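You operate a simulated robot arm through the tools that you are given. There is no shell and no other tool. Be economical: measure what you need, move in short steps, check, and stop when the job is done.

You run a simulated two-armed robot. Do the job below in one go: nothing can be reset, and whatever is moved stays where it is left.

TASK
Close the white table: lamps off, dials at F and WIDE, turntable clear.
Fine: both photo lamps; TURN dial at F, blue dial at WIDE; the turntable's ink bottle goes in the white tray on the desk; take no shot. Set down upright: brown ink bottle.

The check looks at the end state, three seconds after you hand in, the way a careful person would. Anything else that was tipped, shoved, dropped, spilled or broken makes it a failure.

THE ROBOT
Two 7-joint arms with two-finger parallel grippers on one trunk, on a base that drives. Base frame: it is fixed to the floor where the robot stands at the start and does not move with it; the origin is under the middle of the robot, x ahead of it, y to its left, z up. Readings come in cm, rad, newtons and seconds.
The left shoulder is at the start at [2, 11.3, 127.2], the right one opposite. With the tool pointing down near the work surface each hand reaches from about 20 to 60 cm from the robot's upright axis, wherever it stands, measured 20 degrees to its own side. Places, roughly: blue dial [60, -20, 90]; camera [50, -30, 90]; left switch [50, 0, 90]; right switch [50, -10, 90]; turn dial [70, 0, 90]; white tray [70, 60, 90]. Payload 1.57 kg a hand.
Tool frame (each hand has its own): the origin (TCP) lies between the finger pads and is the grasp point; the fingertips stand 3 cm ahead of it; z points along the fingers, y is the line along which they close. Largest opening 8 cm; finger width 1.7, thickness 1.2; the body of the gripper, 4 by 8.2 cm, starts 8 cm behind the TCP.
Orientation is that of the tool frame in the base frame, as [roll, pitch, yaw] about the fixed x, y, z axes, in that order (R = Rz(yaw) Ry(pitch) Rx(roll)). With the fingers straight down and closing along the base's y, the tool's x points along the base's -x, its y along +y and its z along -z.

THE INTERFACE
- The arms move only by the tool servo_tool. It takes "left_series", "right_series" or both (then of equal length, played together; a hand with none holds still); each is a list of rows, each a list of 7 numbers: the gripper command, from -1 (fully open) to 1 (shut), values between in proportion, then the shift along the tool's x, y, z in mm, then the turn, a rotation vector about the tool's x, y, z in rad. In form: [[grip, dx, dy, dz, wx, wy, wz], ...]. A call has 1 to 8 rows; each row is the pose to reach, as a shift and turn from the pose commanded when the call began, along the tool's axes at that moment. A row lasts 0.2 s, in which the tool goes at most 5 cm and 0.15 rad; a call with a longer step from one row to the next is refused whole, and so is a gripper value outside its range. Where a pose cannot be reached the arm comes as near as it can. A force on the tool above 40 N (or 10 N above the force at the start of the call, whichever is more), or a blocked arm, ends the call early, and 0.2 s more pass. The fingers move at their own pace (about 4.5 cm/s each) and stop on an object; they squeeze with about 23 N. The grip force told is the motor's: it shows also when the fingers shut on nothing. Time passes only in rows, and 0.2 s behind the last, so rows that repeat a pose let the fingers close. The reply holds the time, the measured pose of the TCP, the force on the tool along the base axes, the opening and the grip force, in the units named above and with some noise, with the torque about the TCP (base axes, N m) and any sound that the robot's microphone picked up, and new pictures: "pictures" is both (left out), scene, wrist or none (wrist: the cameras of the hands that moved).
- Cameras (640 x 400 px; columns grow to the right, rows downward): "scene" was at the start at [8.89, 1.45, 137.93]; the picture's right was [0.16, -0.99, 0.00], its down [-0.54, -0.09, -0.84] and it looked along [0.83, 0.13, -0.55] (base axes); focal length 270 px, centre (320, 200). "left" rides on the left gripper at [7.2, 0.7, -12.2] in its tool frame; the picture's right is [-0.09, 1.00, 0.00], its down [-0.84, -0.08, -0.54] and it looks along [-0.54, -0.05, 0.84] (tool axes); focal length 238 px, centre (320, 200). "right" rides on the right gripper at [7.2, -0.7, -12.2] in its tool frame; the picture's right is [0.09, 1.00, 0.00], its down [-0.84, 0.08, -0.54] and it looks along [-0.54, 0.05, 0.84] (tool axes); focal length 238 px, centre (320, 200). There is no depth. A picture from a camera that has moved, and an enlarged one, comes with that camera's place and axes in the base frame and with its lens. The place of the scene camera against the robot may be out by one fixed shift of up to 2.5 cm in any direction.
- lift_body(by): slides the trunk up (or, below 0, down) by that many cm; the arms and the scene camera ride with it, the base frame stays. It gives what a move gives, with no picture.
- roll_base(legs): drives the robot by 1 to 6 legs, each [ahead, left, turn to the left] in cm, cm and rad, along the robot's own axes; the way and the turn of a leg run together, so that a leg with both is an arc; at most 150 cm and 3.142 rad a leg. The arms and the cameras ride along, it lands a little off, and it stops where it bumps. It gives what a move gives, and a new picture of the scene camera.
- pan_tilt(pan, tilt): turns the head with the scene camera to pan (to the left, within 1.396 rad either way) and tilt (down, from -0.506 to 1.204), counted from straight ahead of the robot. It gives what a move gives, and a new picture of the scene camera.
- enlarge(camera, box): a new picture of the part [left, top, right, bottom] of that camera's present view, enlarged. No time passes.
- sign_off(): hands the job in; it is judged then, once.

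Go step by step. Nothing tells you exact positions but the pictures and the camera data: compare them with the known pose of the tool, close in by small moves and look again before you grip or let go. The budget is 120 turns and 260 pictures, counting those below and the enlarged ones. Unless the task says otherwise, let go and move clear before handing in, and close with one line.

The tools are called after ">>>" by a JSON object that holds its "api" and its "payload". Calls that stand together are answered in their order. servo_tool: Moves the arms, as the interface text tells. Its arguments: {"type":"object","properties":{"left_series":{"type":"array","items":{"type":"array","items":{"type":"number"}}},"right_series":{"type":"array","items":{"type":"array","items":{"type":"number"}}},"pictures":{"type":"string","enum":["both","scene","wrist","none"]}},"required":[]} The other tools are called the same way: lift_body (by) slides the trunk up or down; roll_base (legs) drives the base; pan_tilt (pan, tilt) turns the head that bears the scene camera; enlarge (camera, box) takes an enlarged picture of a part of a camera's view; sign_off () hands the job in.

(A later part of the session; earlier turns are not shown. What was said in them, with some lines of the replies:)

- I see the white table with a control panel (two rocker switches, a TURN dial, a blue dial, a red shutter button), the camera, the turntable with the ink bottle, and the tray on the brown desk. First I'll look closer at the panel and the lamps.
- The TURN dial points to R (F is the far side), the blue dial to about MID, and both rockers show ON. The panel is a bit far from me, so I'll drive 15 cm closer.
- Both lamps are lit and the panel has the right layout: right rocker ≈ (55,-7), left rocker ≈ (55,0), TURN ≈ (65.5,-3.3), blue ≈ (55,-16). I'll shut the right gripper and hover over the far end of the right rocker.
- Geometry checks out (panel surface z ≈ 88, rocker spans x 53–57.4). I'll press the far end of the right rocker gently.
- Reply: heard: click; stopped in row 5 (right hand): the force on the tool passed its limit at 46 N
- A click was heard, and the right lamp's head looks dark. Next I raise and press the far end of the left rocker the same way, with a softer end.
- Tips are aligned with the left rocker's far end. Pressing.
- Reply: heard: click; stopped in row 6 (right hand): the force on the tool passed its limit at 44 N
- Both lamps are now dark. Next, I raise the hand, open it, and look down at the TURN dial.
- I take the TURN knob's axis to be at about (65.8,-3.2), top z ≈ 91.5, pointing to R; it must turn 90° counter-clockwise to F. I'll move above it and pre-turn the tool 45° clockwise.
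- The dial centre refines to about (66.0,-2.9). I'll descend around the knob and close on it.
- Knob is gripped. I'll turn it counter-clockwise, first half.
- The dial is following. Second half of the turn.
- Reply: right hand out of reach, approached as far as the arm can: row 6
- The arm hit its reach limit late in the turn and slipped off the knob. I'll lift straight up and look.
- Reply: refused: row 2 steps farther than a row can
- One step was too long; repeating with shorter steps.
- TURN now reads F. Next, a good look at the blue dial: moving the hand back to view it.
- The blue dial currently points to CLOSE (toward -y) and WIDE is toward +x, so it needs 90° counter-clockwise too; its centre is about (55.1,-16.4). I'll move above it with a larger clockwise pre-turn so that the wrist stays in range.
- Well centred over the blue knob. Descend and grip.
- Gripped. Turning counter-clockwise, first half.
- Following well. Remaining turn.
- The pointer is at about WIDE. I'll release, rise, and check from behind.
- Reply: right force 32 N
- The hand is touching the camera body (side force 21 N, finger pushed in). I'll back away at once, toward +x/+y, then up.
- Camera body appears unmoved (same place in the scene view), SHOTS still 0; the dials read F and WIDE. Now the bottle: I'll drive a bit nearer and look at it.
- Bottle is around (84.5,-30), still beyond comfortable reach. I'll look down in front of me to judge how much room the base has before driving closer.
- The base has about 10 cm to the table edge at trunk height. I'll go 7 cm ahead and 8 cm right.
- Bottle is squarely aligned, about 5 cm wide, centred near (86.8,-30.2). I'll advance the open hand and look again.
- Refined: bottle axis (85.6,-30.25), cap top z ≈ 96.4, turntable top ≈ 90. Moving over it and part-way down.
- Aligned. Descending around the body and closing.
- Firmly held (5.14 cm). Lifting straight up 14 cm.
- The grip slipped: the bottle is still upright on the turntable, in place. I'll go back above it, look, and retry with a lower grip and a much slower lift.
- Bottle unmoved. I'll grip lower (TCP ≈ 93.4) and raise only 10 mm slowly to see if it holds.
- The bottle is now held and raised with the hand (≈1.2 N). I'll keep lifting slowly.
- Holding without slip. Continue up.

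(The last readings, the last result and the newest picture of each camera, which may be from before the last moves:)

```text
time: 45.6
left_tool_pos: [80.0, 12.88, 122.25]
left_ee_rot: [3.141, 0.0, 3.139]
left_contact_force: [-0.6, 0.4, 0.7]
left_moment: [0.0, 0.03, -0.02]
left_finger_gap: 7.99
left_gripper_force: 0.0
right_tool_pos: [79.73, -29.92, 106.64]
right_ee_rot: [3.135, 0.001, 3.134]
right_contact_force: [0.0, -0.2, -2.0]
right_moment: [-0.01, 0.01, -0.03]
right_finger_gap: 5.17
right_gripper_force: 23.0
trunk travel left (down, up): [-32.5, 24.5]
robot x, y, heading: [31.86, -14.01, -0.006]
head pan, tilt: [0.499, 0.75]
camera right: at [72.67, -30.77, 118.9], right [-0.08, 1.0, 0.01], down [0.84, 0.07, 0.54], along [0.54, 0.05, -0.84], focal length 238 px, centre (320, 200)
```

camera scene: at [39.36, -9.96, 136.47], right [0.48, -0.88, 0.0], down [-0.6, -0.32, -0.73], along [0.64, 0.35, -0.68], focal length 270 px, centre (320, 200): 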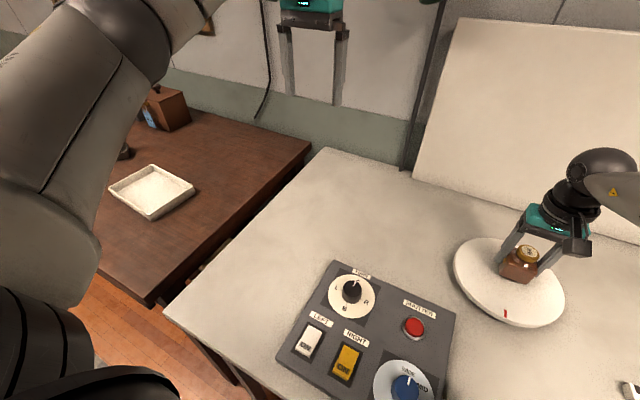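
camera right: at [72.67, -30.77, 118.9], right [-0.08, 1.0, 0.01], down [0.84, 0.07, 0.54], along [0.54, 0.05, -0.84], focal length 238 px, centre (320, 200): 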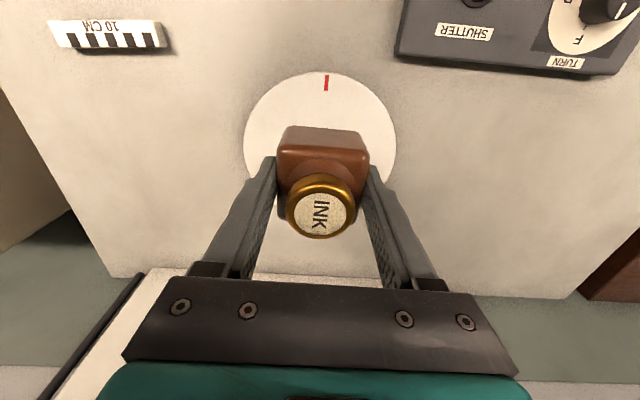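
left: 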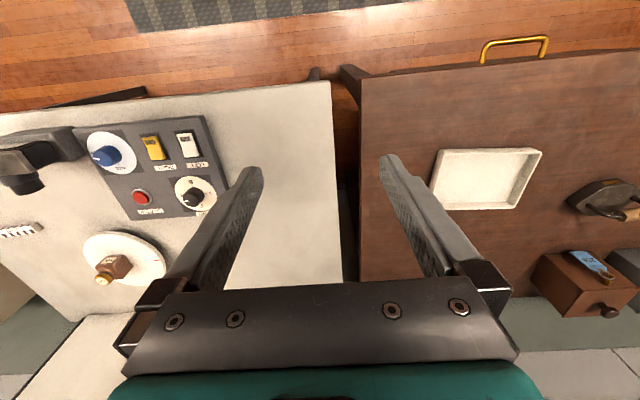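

Held steady. The tray is near (67,61). I'll test a short backward drive and check the grip before going on.

>>> {"api": "roll_base", "payload": {"legs": [[-4, 0, 0]]}}

>>> {"api": "enlarge", "payload": {"camera": "right", "box": [220, 100, 420, 260]}}

```text
time: 46.5
left_tool_pos: [75.77, 12.83, 122.29]
left_ee_rot: [3.141, 0.0, 3.138]
left_contact_force: [-1.1, 0.9, 0.3]
left_moment: [0.02, -0.04, 0.04]
left_finger_gap: 8.01
left_gripper_force: 0.1
right_tool_pos: [75.51, -30.03, 106.7]
right_ee_rot: [3.133, 0.0, 3.134]
right_contact_force: [0.3, -0.3, -2.1]
right_moment: [0.01, -0.05, -0.07]
right_finger_gap: 5.15
right_gripper_force: 23.2
trunk travel left (down, up): [-32.5, 24.5]
robot x, y, heading: [28.23, -13.91, -0.005]
head pan, tilt: [0.499, 0.75]
camera scene: at [35.19, -9.96, 136.49], right [0.48, -0.88, 0.0], down [-0.6, -0.32, -0.73], along [0.64, 0.35, -0.68], focal length 270 px, centre (320, 200)
```

scene: 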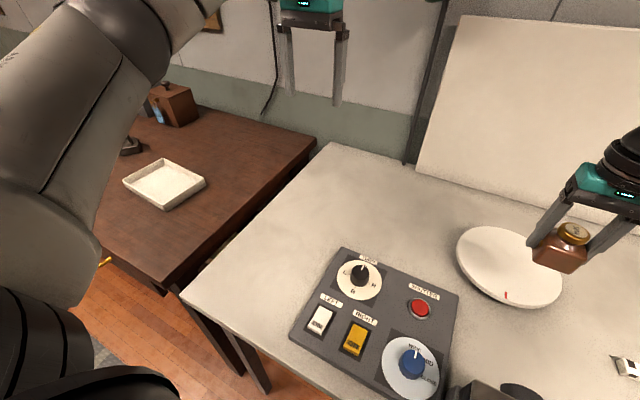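

```text
2.50 times, centred on (320, 180) of right
camera zoom: at [68.55, -30.79, 118.95], right [-0.08, 1.0, 0.01], down [0.84, 0.07, 0.54], along [0.54, 0.05, -0.84], focal length 596 px, centre (320, 250)
```

zoom: 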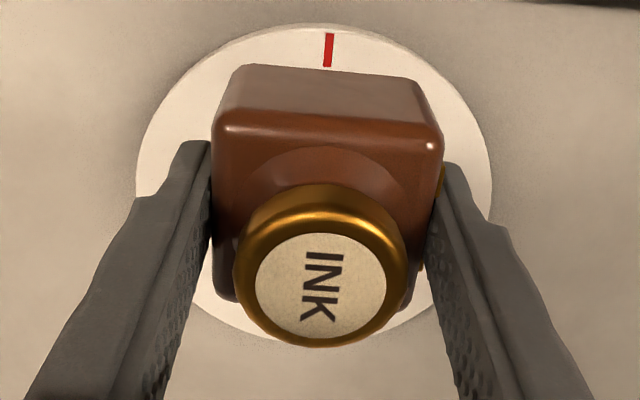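

Grip holds while driving. Back a further 9 cm, then look left.

>>> {"api": "roll_base", "payload": {"legs": [[-9, 0, 0]]}}

>>> {"api": "pan_tilt", "payload": {"pan": 1.2, "tilt": 0.6}}

```text
time: 47.6
left_tool_pos: [66.99, 12.81, 122.21]
left_ee_rot: [3.141, 0.001, 3.138]
left_contact_force: [0.5, 0.3, -0.6]
left_moment: [-0.01, -0.02, 0.03]
left_finger_gap: 8.02
left_gripper_force: 0.1
right_tool_pos: [66.71, -29.94, 106.57]
right_ee_rot: [3.134, -0.001, 3.134]
right_contact_force: [0.5, -0.4, -1.2]
right_moment: [-0.02, -0.01, 0.0]
right_finger_gap: 5.16
right_gripper_force: 23.0
trunk travel left (down, up): [-32.5, 24.5]
robot x, y, heading: [18.85, -14.13, -0.007]
head pan, tilt: [0.499, 0.75]
camera scene: at [26.28, -9.93, 136.48], right [0.48, -0.88, 0.0], down [-0.6, -0.32, -0.73], along [0.64, 0.35, -0.68], focal length 270 px, centre (320, 200)
```

scene: 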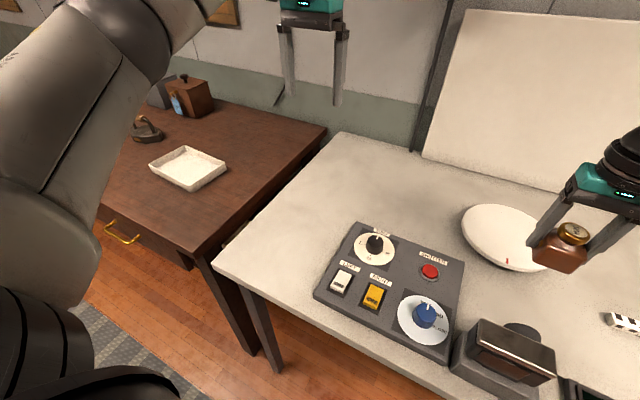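

```text
time: 48.6
left_tool_pos: [67.1, 12.82, 122.22]
left_ee_rot: [-3.14, 0.002, 3.138]
left_contact_force: [-0.1, 0.1, 1.0]
left_moment: [-0.03, 0.02, -0.03]
left_finger_gap: 8.0
left_gripper_force: 0.0
right_tool_pos: [66.73, -29.93, 106.66]
right_ee_rot: [3.137, -0.001, 3.133]
right_contact_force: [-0.7, -0.1, -1.3]
right_moment: [-0.01, -0.03, 0.01]
right_finger_gap: 5.18
right_gripper_force: 22.9
trunk travel left (down, up): [-32.5, 24.5]
robot x, y, heading: [19.19, -13.86, -0.003]
head pan, tilt: [1.201, 0.6]
camera scene: at [22.35, -5.65, 137.76], right [0.93, -0.37, 0.0], down [-0.21, -0.53, -0.82], along [0.3, 0.77, -0.57], focal length 270 px, centre (320, 200)
```

scene: 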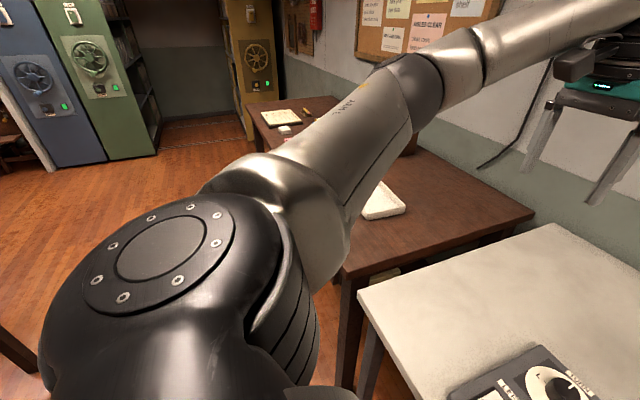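

The way left is clear. Driving left in two stages.

>>> {"api": "roll_base", "payload": {"legs": [[0, 45, 0]]}}

>>> {"api": "enlarge", "payload": {"camera": "right", "box": [0, 0, 640, 400]}}

```text
time: 51.4
left_tool_pos: [67.2, 58.02, 122.22]
left_ee_rot: [3.141, 0.0, 3.135]
left_contact_force: [0.3, -0.8, -0.4]
left_moment: [0.01, 0.02, 0.0]
left_finger_gap: 7.98
left_gripper_force: 0.1
right_tool_pos: [66.86, 15.09, 106.72]
right_ee_rot: [3.138, -0.002, 3.128]
right_contact_force: [-0.3, -0.1, -1.5]
right_moment: [-0.04, -0.03, -0.02]
right_finger_gap: 5.18
right_gripper_force: 23.0
trunk travel left (down, up): [-32.5, 24.5]
robot x, y, heading: [19.16, 31.08, -0.006]
head pan, tilt: [1.201, 0.6]
camera scene: at [22.58, 39.58, 137.76], right [0.93, -0.37, 0.0], down [-0.21, -0.53, -0.82], along [0.3, 0.77, -0.57], focal length 270 px, centre (320, 200)
```

scene: 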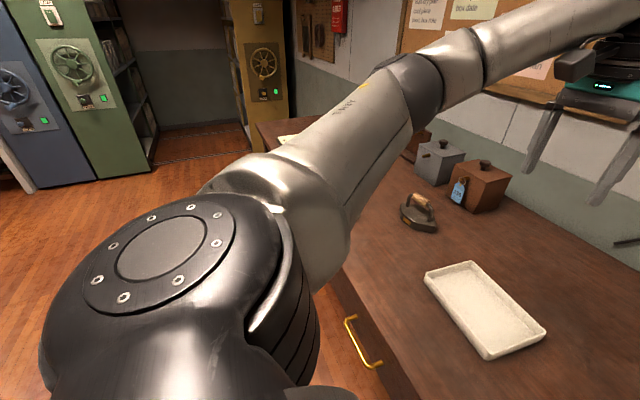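

```text
1.00 times, centred on (320, 200) of right (not enlarged: the box is as wide or as high as the picture)
camera zoom: at [59.89, 14.33, 118.89], right [-0.08, 1.0, 0.01], down [0.84, 0.06, 0.54], along [0.54, 0.05, -0.84], focal length 238 px, centre (320, 200)
```

zoom: 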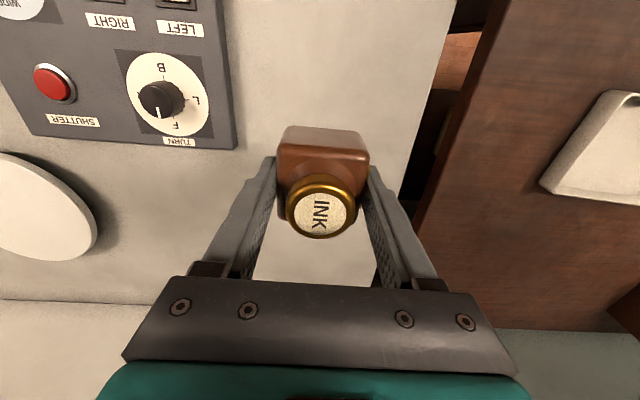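

Grip still good; tray's near-right corner appears around (62–75, 49.5). Second stage.

>>> {"api": "roll_base", "payload": {"legs": [[0, 44, 0]]}}

>>> {"api": "enlarge", "payload": {"camera": "right", "box": [0, 0, 640, 400]}}

>>> {"api": "pan_tilt", "payload": {"pan": -0.3, "tilt": 0.8}}

```text
time: 54.1
left_tool_pos: [67.64, 102.31, 122.11]
left_ee_rot: [3.141, 0.0, 3.135]
left_contact_force: [0.1, 0.6, -0.5]
left_moment: [-0.01, -0.03, 0.01]
left_finger_gap: 8.0
left_gripper_force: 0.1
right_tool_pos: [67.18, 59.41, 106.59]
right_ee_rot: [3.135, -0.001, 3.127]
right_contact_force: [0.7, -0.3, -1.7]
right_moment: [0.0, -0.03, 0.01]
right_finger_gap: 5.18
right_gripper_force: 22.8
trunk travel left (down, up): [-32.5, 24.5]
robot x, y, heading: [19.27, 75.53, -0.008]
head pan, tilt: [1.201, 0.6]
camera scene: at [22.86, 83.99, 137.76], right [0.93, -0.37, 0.0], down [-0.21, -0.53, -0.82], along [0.3, 0.77, -0.57], focal length 270 px, centre (320, 200)
```

scene: 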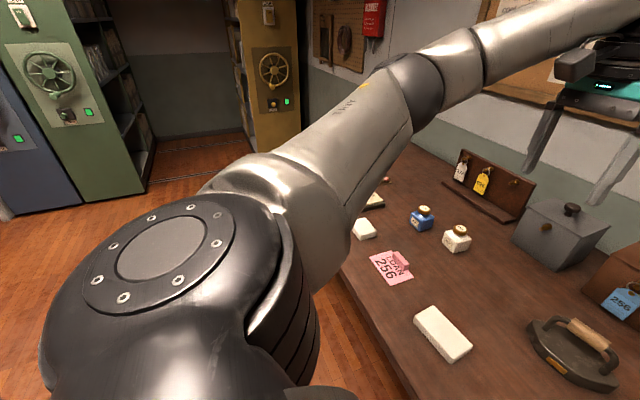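

```text
1.00 times, centred on (320, 200) of right (not enlarged: the box is as wide or as high as the picture)
camera zoom: at [60.17, 58.72, 118.89], right [-0.08, 1.0, 0.01], down [0.84, 0.06, 0.54], along [0.54, 0.05, -0.84], focal length 238 px, centre (320, 200)
```

zoom: 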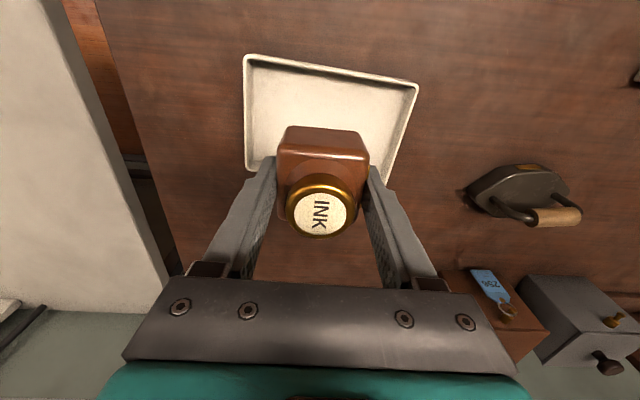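

```text
time: 55.7
left_tool_pos: [67.56, 102.29, 122.15]
left_ee_rot: [3.14, -0.001, 3.135]
left_contact_force: [0.5, 0.2, 0.2]
left_moment: [-0.03, -0.01, -0.01]
left_finger_gap: 7.96
left_gripper_force: 0.1
right_tool_pos: [67.27, 59.38, 106.62]
right_ee_rot: [3.136, -0.002, 3.129]
right_contact_force: [0.5, 0.5, -1.3]
right_moment: [0.0, 0.02, 0.01]
right_finger_gap: 5.17
right_gripper_force: 22.5
trunk travel left (down, up): [-32.5, 24.5]
robot x, y, heading: [19.62, 75.56, -0.006]
head pan, tilt: [-0.3, 0.799]
camera scene: at [27.3, 73.29, 136.07], right [-0.3, -0.95, 0.0], down [-0.68, 0.22, -0.7], along [0.66, -0.21, -0.72], focal length 270 px, centre (320, 200)
```

scene: 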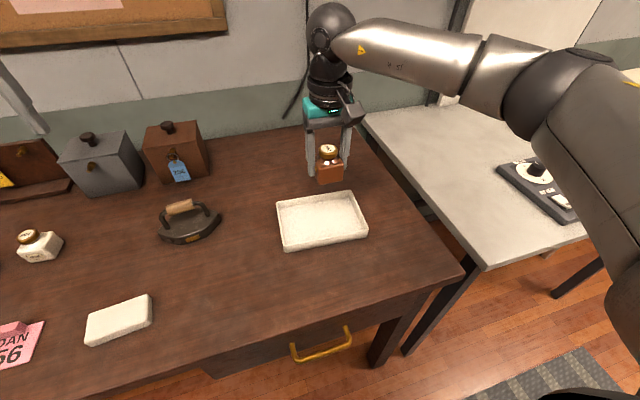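

Tray spans about x 62–75.5, y 50–71, rim z ≈ 87; its centre is (69,60.5). I'll lower the bottle slowly toward it.

>>> {"api": "servo_tool", "payload": {"right_series": [[1, -2, 1, 3, 0, 0, 0], [1, -5, 3, 10, 0, 0, 0], [1, -9, 5, 20, 0, 0, 0], [1, -13, 8, 32, 0, 0, 0], [1, -17, 10, 44, 0, 0, 0], [1, -19, 11, 56, 0, 0, 0], [1, -19, 11, 66, 0, 0, 0], [1, -19, 11, 70, 0, 0, 0]], "pictures": "none"}}

>>> {"api": "servo_tool", "payload": {"right_series": [[1, 0, 0, 3, 0, 0, 0], [1, 0, 0, 10, 0, 0, 0], [1, 0, 0, 20, 0, 0, 0], [1, 0, 0, 31, 0, 0, 0], [1, 0, 0, 42, 0, 0, 0], [1, 0, 0, 52, 0, 0, 0], [1, 0, 0, 60, 0, 0, 0], [1, 0, 0, 63, 0, 0, 0]]}}

>>> {"api": "enlarge", "payload": {"camera": "scene", "box": [260, 130, 400, 260]}}

```text
time: 57.5
left_tool_pos: [67.73, 102.15, 122.22]
left_ee_rot: [3.14, 0.001, 3.134]
left_contact_force: [0.7, -0.5, 0.5]
left_moment: [-0.01, 0.01, 0.03]
left_finger_gap: 7.98
left_gripper_force: 0.0
right_tool_pos: [69.07, 60.53, 99.51]
right_ee_rot: [3.137, -0.002, 3.13]
right_contact_force: [-0.5, 0.0, -1.6]
right_moment: [0.0, -0.02, 0.0]
right_finger_gap: 5.18
right_gripper_force: 22.8
trunk travel left (down, up): [-32.5, 24.5]
robot x, y, heading: [19.49, 75.74, -0.004]
head pan, tilt: [-0.3, 0.799]
```

```text
time: 59.3
left_tool_pos: [67.52, 102.27, 122.18]
left_ee_rot: [-3.141, 0.0, 3.133]
left_contact_force: [0.0, 0.1, -0.5]
left_moment: [0.02, 0.03, -0.02]
left_finger_gap: 7.98
left_gripper_force: 0.0
right_tool_pos: [69.1, 60.61, 93.2]
right_ee_rot: [3.136, 0.001, 3.129]
right_contact_force: [-0.6, 0.1, -1.1]
right_moment: [0.01, 0.02, 0.0]
right_finger_gap: 5.16
right_gripper_force: 23.2
trunk travel left (down, up): [-32.5, 24.5]
robot x, y, heading: [19.73, 75.8, -0.003]
head pan, tilt: [-0.3, 0.799]
camera scene: at [27.3, 73.28, 136.07], right [-0.3, -0.95, 0.0], down [-0.68, 0.22, -0.7], along [0.66, -0.21, -0.72], focal length 270 px, centre (320, 200)
camera right: at [62.04, 59.8, 105.51], right [-0.08, 1.0, 0.01], down [0.84, 0.06, 0.54], along [0.54, 0.05, -0.84], focal length 238 px, centre (320, 200)
```

scene: 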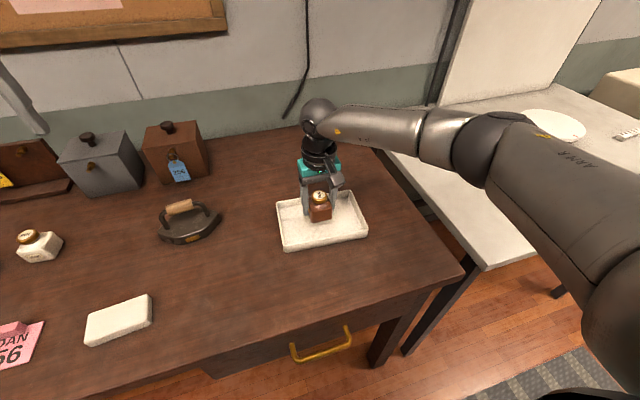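
right: 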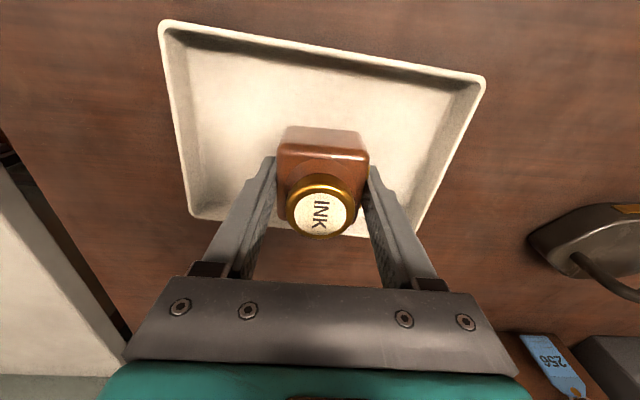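

```text
3.08 times, centred on (330, 195) of scene
camera zoom: at [27.3, 73.28, 136.07], right [-0.3, -0.95, 0.0], down [-0.68, 0.22, -0.7], along [0.66, -0.21, -0.72], focal length 830 px, centre (289, 215)
```

zoom: 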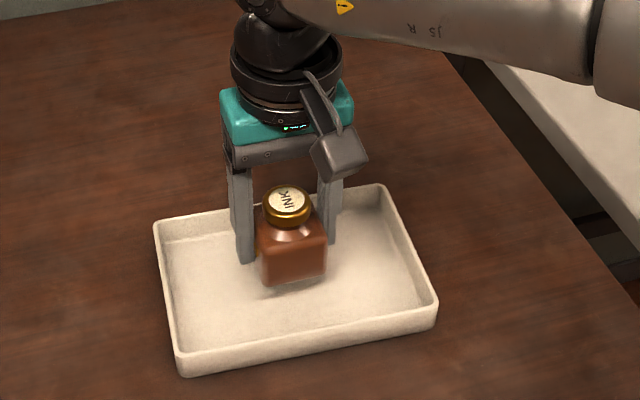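

Centred within the tray. Lowering slowly, watching the force for touchdown.

>>> {"api": "servo_tool", "payload": {"right_series": [[1, 1, 0, 2, 0, 0, 0], [1, 3, 0, 6, 0, 0, 0], [1, 4, 0, 10, 0, 0, 0], [1, 4, 0, 14, 0, 0, 0], [1, 4, 0, 18, 0, 0, 0], [1, 4, 0, 22, 0, 0, 0], [1, 4, 0, 25, 0, 0, 0]]}}

>>> {"api": "enlarge", "payload": {"camera": "scene", "box": [260, 130, 400, 260]}}

```text
time: 60.9
left_tool_pos: [67.62, 102.4, 122.26]
left_ee_rot: [-3.141, 0.001, 3.133]
left_contact_force: [0.4, 0.3, -0.5]
left_moment: [-0.03, -0.01, 0.03]
left_finger_gap: 8.0
left_gripper_force: 0.0
right_tool_pos: [68.61, 60.62, 90.82]
right_ee_rot: [3.137, -0.002, 3.129]
right_contact_force: [-0.7, -0.4, -2.5]
right_moment: [0.0, -0.01, 0.01]
right_finger_gap: 5.15
right_gripper_force: 22.9
trunk travel left (down, up): [-32.5, 24.5]
robot x, y, heading: [19.26, 75.9, -0.009]
head pan, tilt: [-0.3, 0.799]
camera scene: at [27.3, 73.28, 136.07], right [-0.3, -0.95, 0.0], down [-0.68, 0.22, -0.7], along [0.66, -0.21, -0.72], focal length 270 px, centre (320, 200)
camera right: at [61.67, 59.85, 103.06], right [-0.08, 1.0, 0.01], down [0.84, 0.06, 0.54], along [0.54, 0.05, -0.84], focal length 238 px, centre (320, 200)
```

scene: 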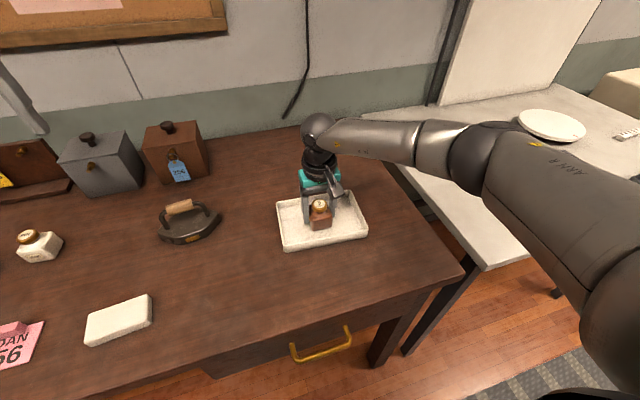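
right: 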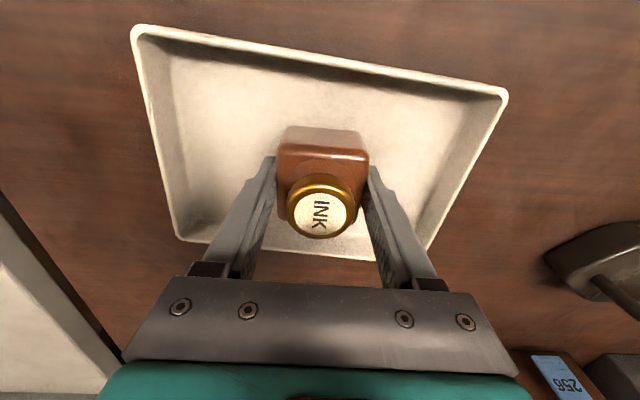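

```text
3.08 times, centred on (330, 195) of scene
camera zoom: at [27.3, 73.28, 136.07], right [-0.3, -0.95, 0.0], down [-0.68, 0.22, -0.7], along [0.66, -0.21, -0.72], focal length 830 px, centre (289, 215)
```

zoom: 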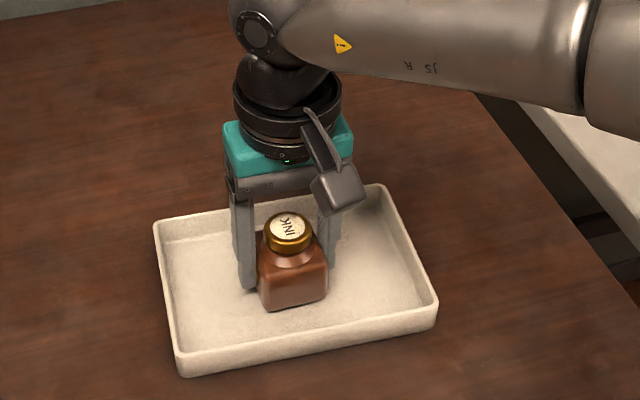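

Still in the air slightly. Continuing in small steps.

>>> {"api": "servo_tool", "payload": {"right_series": [[1, 0, 0, 2, 0, 0, 0], [1, 0, 0, 4, 0, 0, 0], [1, 0, 0, 6, 0, 0, 0], [1, 0, 0, 8, 0, 0, 0], [1, 0, 0, 10, 0, 0, 0]], "pictures": "none"}}

>>> {"api": "enlarge", "payload": {"camera": "scene", "box": [280, 160, 380, 260]}}

```text
time: 62.1
left_tool_pos: [67.52, 102.34, 122.29]
left_ee_rot: [-3.141, 0.002, 3.135]
left_contact_force: [0.4, 0.4, -0.3]
left_moment: [0.0, 0.01, 0.01]
left_finger_gap: 7.98
left_gripper_force: 0.0
right_tool_pos: [68.84, 60.79, 90.14]
right_ee_rot: [3.134, 0.007, 3.13]
right_contact_force: [-0.6, -2.3, 17.1]
right_moment: [-0.46, -0.09, -0.01]
right_finger_gap: 5.2
right_gripper_force: 23.0
trunk travel left (down, up): [-32.5, 24.5]
robot x, y, heading: [19.74, 76.04, -0.005]
head pan, tilt: [-0.3, 0.799]
```

```text
4.00 times, centred on (330, 210) of scene
camera zoom: at [27.16, 73.31, 136.09], right [-0.3, -0.95, 0.0], down [-0.68, 0.22, -0.7], along [0.67, -0.21, -0.72], focal length 1080 px, centre (280, 160)
```

zoom: 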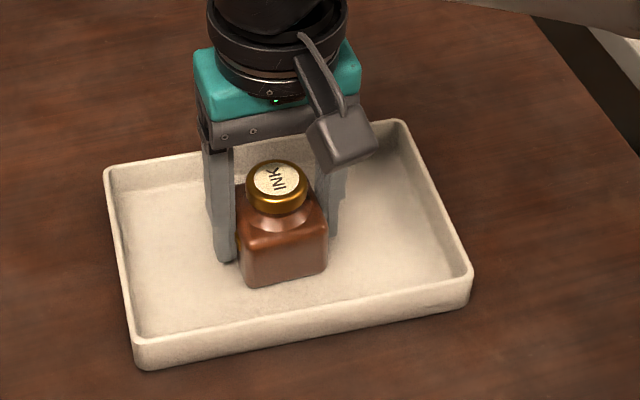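

Touchdown (17 N). Easing the push off, then opening.

>>> {"api": "servo_tool", "payload": {"right_series": [[1, 0, 0, -3, 0, 0, 0], [0.3, 0, 0, -3, 0, 0, 0], [-0.3, 0, 0, -3, 0, 0, 0], [-0.8, 0, 0, -3, 0, 0, 0], [-0.9, 0, 0, -3, 0, 0, 0], [-0.9, 0, 0, -3, 0, 0, 0]]}}

>>> {"api": "enlarge", "payload": {"camera": "scene", "box": [280, 160, 380, 260]}}

```text
time: 63.5
left_tool_pos: [67.7, 102.35, 122.11]
left_ee_rot: [-3.14, 0.001, 3.135]
left_contact_force: [-0.7, 0.1, -0.1]
left_moment: [0.0, 0.02, 0.01]
left_finger_gap: 8.01
left_gripper_force: 0.1
right_tool_pos: [68.76, 60.56, 90.1]
right_ee_rot: [3.136, 0.0, 3.128]
right_contact_force: [0.1, 0.2, 0.1]
right_moment: [0.03, 0.01, -0.03]
right_finger_gap: 7.58
right_gripper_force: 0.0
trunk travel left (down, up): [-32.5, 24.5]
robot x, y, heading: [19.81, 76.29, -0.006]
head pan, tilt: [-0.3, 0.799]
camera scene: at [27.29, 73.28, 136.07], right [-0.3, -0.95, 0.0], down [-0.68, 0.22, -0.7], along [0.66, -0.21, -0.72], focal length 270 px, centre (320, 200)
camera right: at [61.7, 59.84, 102.41], right [-0.08, 1.0, 0.01], down [0.84, 0.06, 0.54], along [0.54, 0.05, -0.84], focal length 238 px, centre (320, 200)
```

scene: 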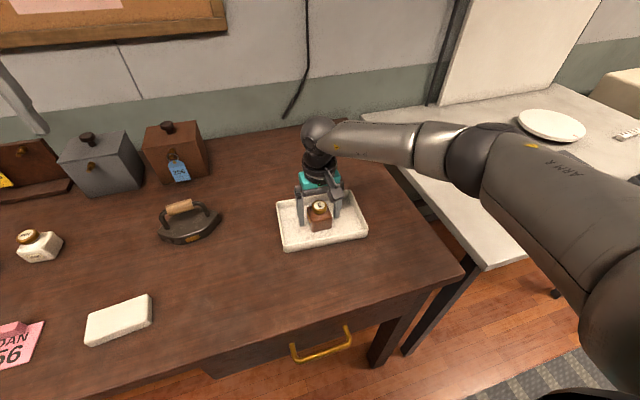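
right: 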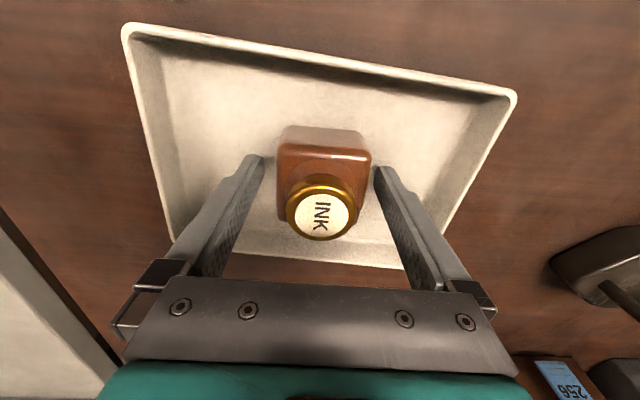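

```text
4.00 times, centred on (330, 210) of scene
camera zoom: at [27.29, 73.28, 136.07], right [-0.3, -0.95, 0.0], down [-0.68, 0.22, -0.7], along [0.66, -0.21, -0.72], focal length 1080 px, centre (280, 160)
```

zoom: 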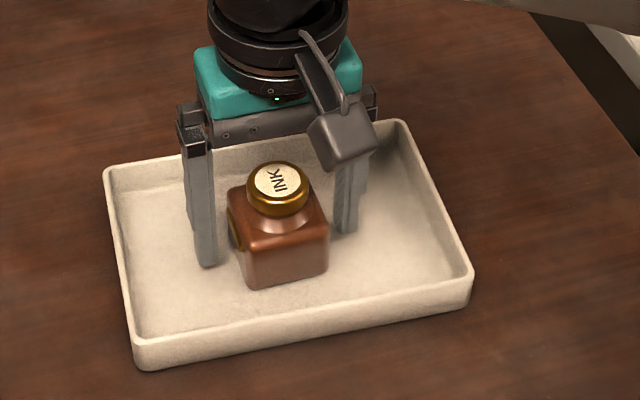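

The bottle stands upright in the tray and the fingers are clear. Raising straight up and checking back at the white table.

>>> {"api": "servo_tool", "payload": {"right_series": [[-0.9, 0, 0, -20, 0, 0, 0], [-0.9, 0, 0, -60, 0, 0, 0], [-0.9, 0, 0, -100, 0, 0, 0], [-0.9, 0, 0, -140, 0, 0, 0], [-0.9, 0, 0, -180, 0, 0, 0], [-0.9, 0, 0, -220, 0, 0, 0]], "pictures": "wrist"}}

>>> {"api": "pan_tilt", "payload": {"pan": -0.75, "tilt": 0.5}}

```text
time: 64.9
left_tool_pos: [67.43, 102.3, 122.19]
left_ee_rot: [-3.141, 0.001, 3.136]
left_contact_force: [-0.3, -0.9, -0.7]
left_moment: [-0.05, 0.02, -0.02]
left_finger_gap: 7.99
left_gripper_force: 0.1
right_tool_pos: [68.65, 60.6, 112.06]
right_ee_rot: [3.138, -0.002, 3.131]
right_contact_force: [0.1, 0.3, 0.0]
right_moment: [-0.01, -0.03, 0.0]
right_finger_gap: 7.61
right_gripper_force: 0.1
trunk travel left (down, up): [-32.5, 24.5]
robot x, y, heading: [19.44, 75.47, -0.007]
head pan, tilt: [-0.3, 0.799]
camera right: at [61.65, 59.8, 124.46], right [-0.08, 1.0, 0.01], down [0.84, 0.06, 0.54], along [0.54, 0.05, -0.84], focal length 238 px, centre (320, 200)
```

right: 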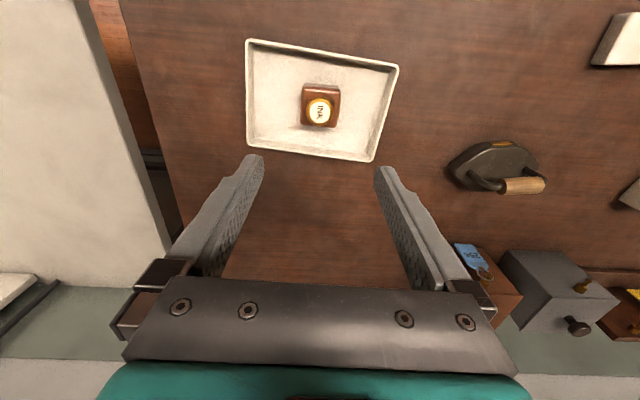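

```text
time: 65.8
left_tool_pos: [67.62, 102.36, 122.25]
left_ee_rot: [3.141, 0.0, 3.135]
left_contact_force: [0.2, 0.8, 0.3]
left_moment: [-0.02, -0.02, -0.01]
left_finger_gap: 8.02
left_gripper_force: 0.0
right_tool_pos: [68.79, 60.51, 112.2]
right_ee_rot: [3.137, 0.0, 3.129]
right_contact_force: [0.1, 0.0, 1.2]
right_moment: [-0.01, 0.01, 0.01]
right_finger_gap: 7.58
right_gripper_force: 0.0
trunk travel left (down, up): [-32.5, 24.5]
robot x, y, heading: [19.67, 75.73, -0.007]
head pan, tilt: [-0.75, 0.499]
camera scene: at [26.22, 69.47, 138.66], right [-0.69, -0.73, 0.0], down [-0.35, 0.33, -0.88], along [0.64, -0.6, -0.48], focal length 270 px, centre (320, 200)
```

scene: 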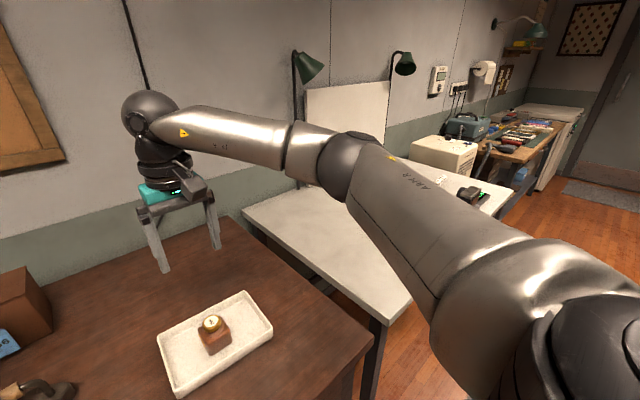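

Bottle is upright in the tray and both lamps are dark. I'll drive back right for one last precise look at both dials.

>>> {"api": "roll_base", "payload": {"legs": [[-10, -74, 0]]}}

>>> {"api": "enlarge", "payload": {"camera": "right", "box": [0, 0, 640, 400]}}

>>> {"api": "pan_tilt", "payload": {"pan": 0, "tilt": 0.5}}

```text
time: 69.8
left_tool_pos: [57.14, 28.82, 122.21]
left_ee_rot: [3.141, -0.001, -3.138]
left_contact_force: [-0.2, -0.4, 0.2]
left_moment: [0.02, 0.02, -0.03]
left_finger_gap: 7.99
left_gripper_force: 0.1
right_tool_pos: [58.72, -12.85, 112.09]
right_ee_rot: [3.134, -0.002, 3.141]
right_contact_force: [-0.5, 0.4, 0.3]
right_moment: [0.05, 0.01, -0.02]
right_finger_gap: 7.57
right_gripper_force: 0.0
trunk travel left (down, up): [-32.5, 24.5]
robot x, y, heading: [9.1, 1.66, -0.002]
head pan, tilt: [-0.75, 0.499]
camera scene: at [16.1, -4.42, 138.67], right [-0.68, -0.73, 0.0], down [-0.35, 0.33, -0.88], along [0.64, -0.6, -0.48], focal length 270 px, centre (320, 200)
```

scene: 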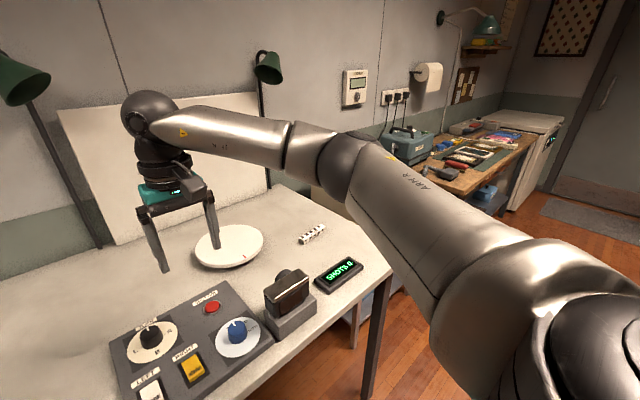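

```text
1.00 times, centred on (320, 200) of right (not enlarged: the box is as wide or as high as the picture)
camera zoom: at [51.66, -13.77, 124.38], right [-0.09, 1.0, 0.01], down [0.84, 0.07, 0.54], along [0.54, 0.05, -0.84], focal length 238 px, centre (320, 200)
```

zoom: 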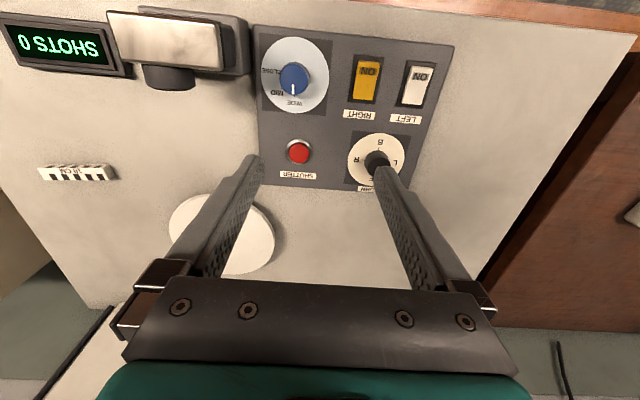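

```text
time: 70.9
left_tool_pos: [57.24, 28.88, 122.13]
left_ee_rot: [-3.14, -0.001, -3.138]
left_contact_force: [0.8, 1.3, -0.1]
left_moment: [0.03, -0.02, -0.02]
left_finger_gap: 8.01
left_gripper_force: 0.1
right_tool_pos: [58.72, -12.97, 112.06]
right_ee_rot: [3.137, -0.002, 3.139]
right_contact_force: [1.0, -1.0, 0.1]
right_moment: [0.0, -0.01, 0.02]
right_finger_gap: 7.59
right_gripper_force: 0.0
trunk travel left (down, up): [-32.5, 24.5]
robot x, y, heading: [9.24, 1.78, -0.0]
head pan, tilt: [0.0, 0.499]
camera scene: at [18.53, 1.82, 138.67], right [0.0, -1.0, 0.0], down [-0.48, 0.0, -0.88], along [0.88, 0.0, -0.48], focal length 270 px, centre (320, 200)
```

scene: 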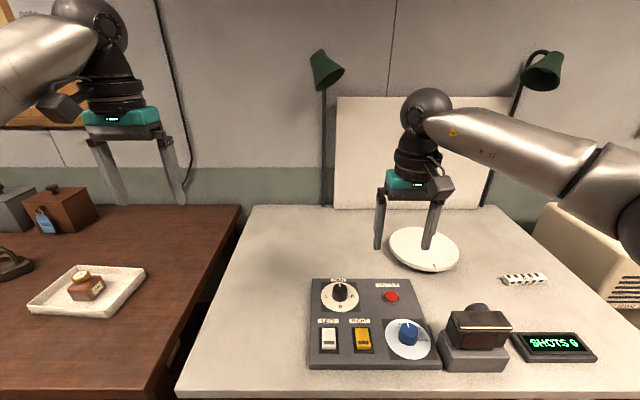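

>>> {"api": "enlarge", "payload": {"camera": "right", "box": [240, 20, 460, 200]}}

>>> {"api": "enlarge", "payload": {"camera": "scene", "box": [300, 260, 520, 380]}}

>>> {"api": "enlarge", "payload": {"camera": "scene", "box": [20, 240, 180, 340]}}

```text
2.22 times, centred on (350, 110) of right
camera zoom: at [51.66, -13.73, 124.38], right [-0.09, 1.0, 0.01], down [0.84, 0.07, 0.54], along [0.54, 0.05, -0.84], focal length 530 px, centre (253, 400)
```

zoom: 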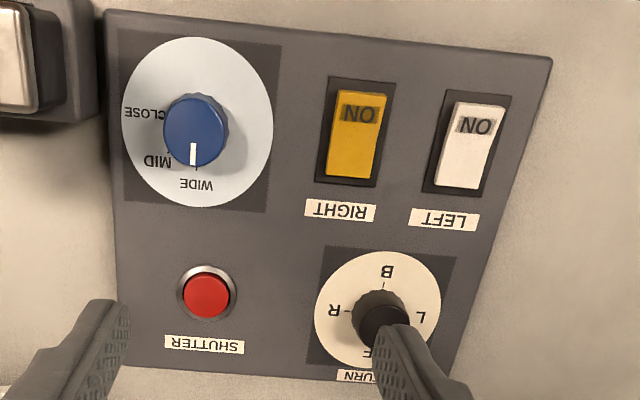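

```text
2.91 times, centred on (410, 320) of scene
camera zoom: at [18.53, 1.82, 138.67], right [0.0, -1.0, 0.0], down [-0.48, 0.0, -0.88], along [0.88, 0.0, -0.48], focal length 785 px, centre (58, -149)
```

zoom: 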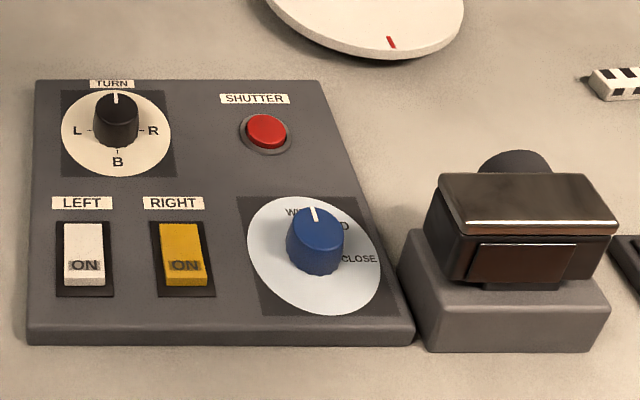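

```text
4.00 times, centred on (100, 290) of scene
camera zoom: at [18.53, 1.82, 138.67], right [0.0, -1.0, 0.0], down [-0.48, 0.0, -0.88], along [0.88, 0.0, -0.48], focal length 1080 px, centre (1200, -160)
```

zoom: 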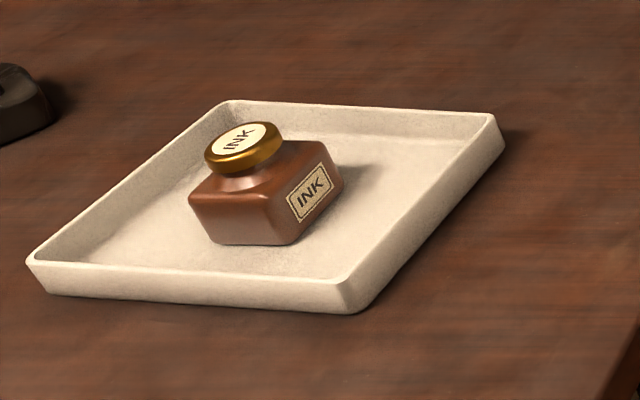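

All set: the lamps are out, TURN points at F, the blue dial at WIDE, SHOTS reads 0, the turntable is clear, and the bottle stands upright in the tray. Handing in.

>>> {"api": "sign_off", "payload": {}}

```text
The job is handed in.
```

The white table is closed and the job is handed in: both lamps are off, TURN is at F, the blue dial is at WIDE, no shot was taken (SHOTS reads 0), and the brown ink bottle stands upright in the white tray. While backing off the blue dial, my gripper pushed against the camera with about 20–30 N. It looks unmoved in the pictures, but I couldn't rule out a small shift. My first lift of the bottle also slipped, and it stayed upright on the turntable.
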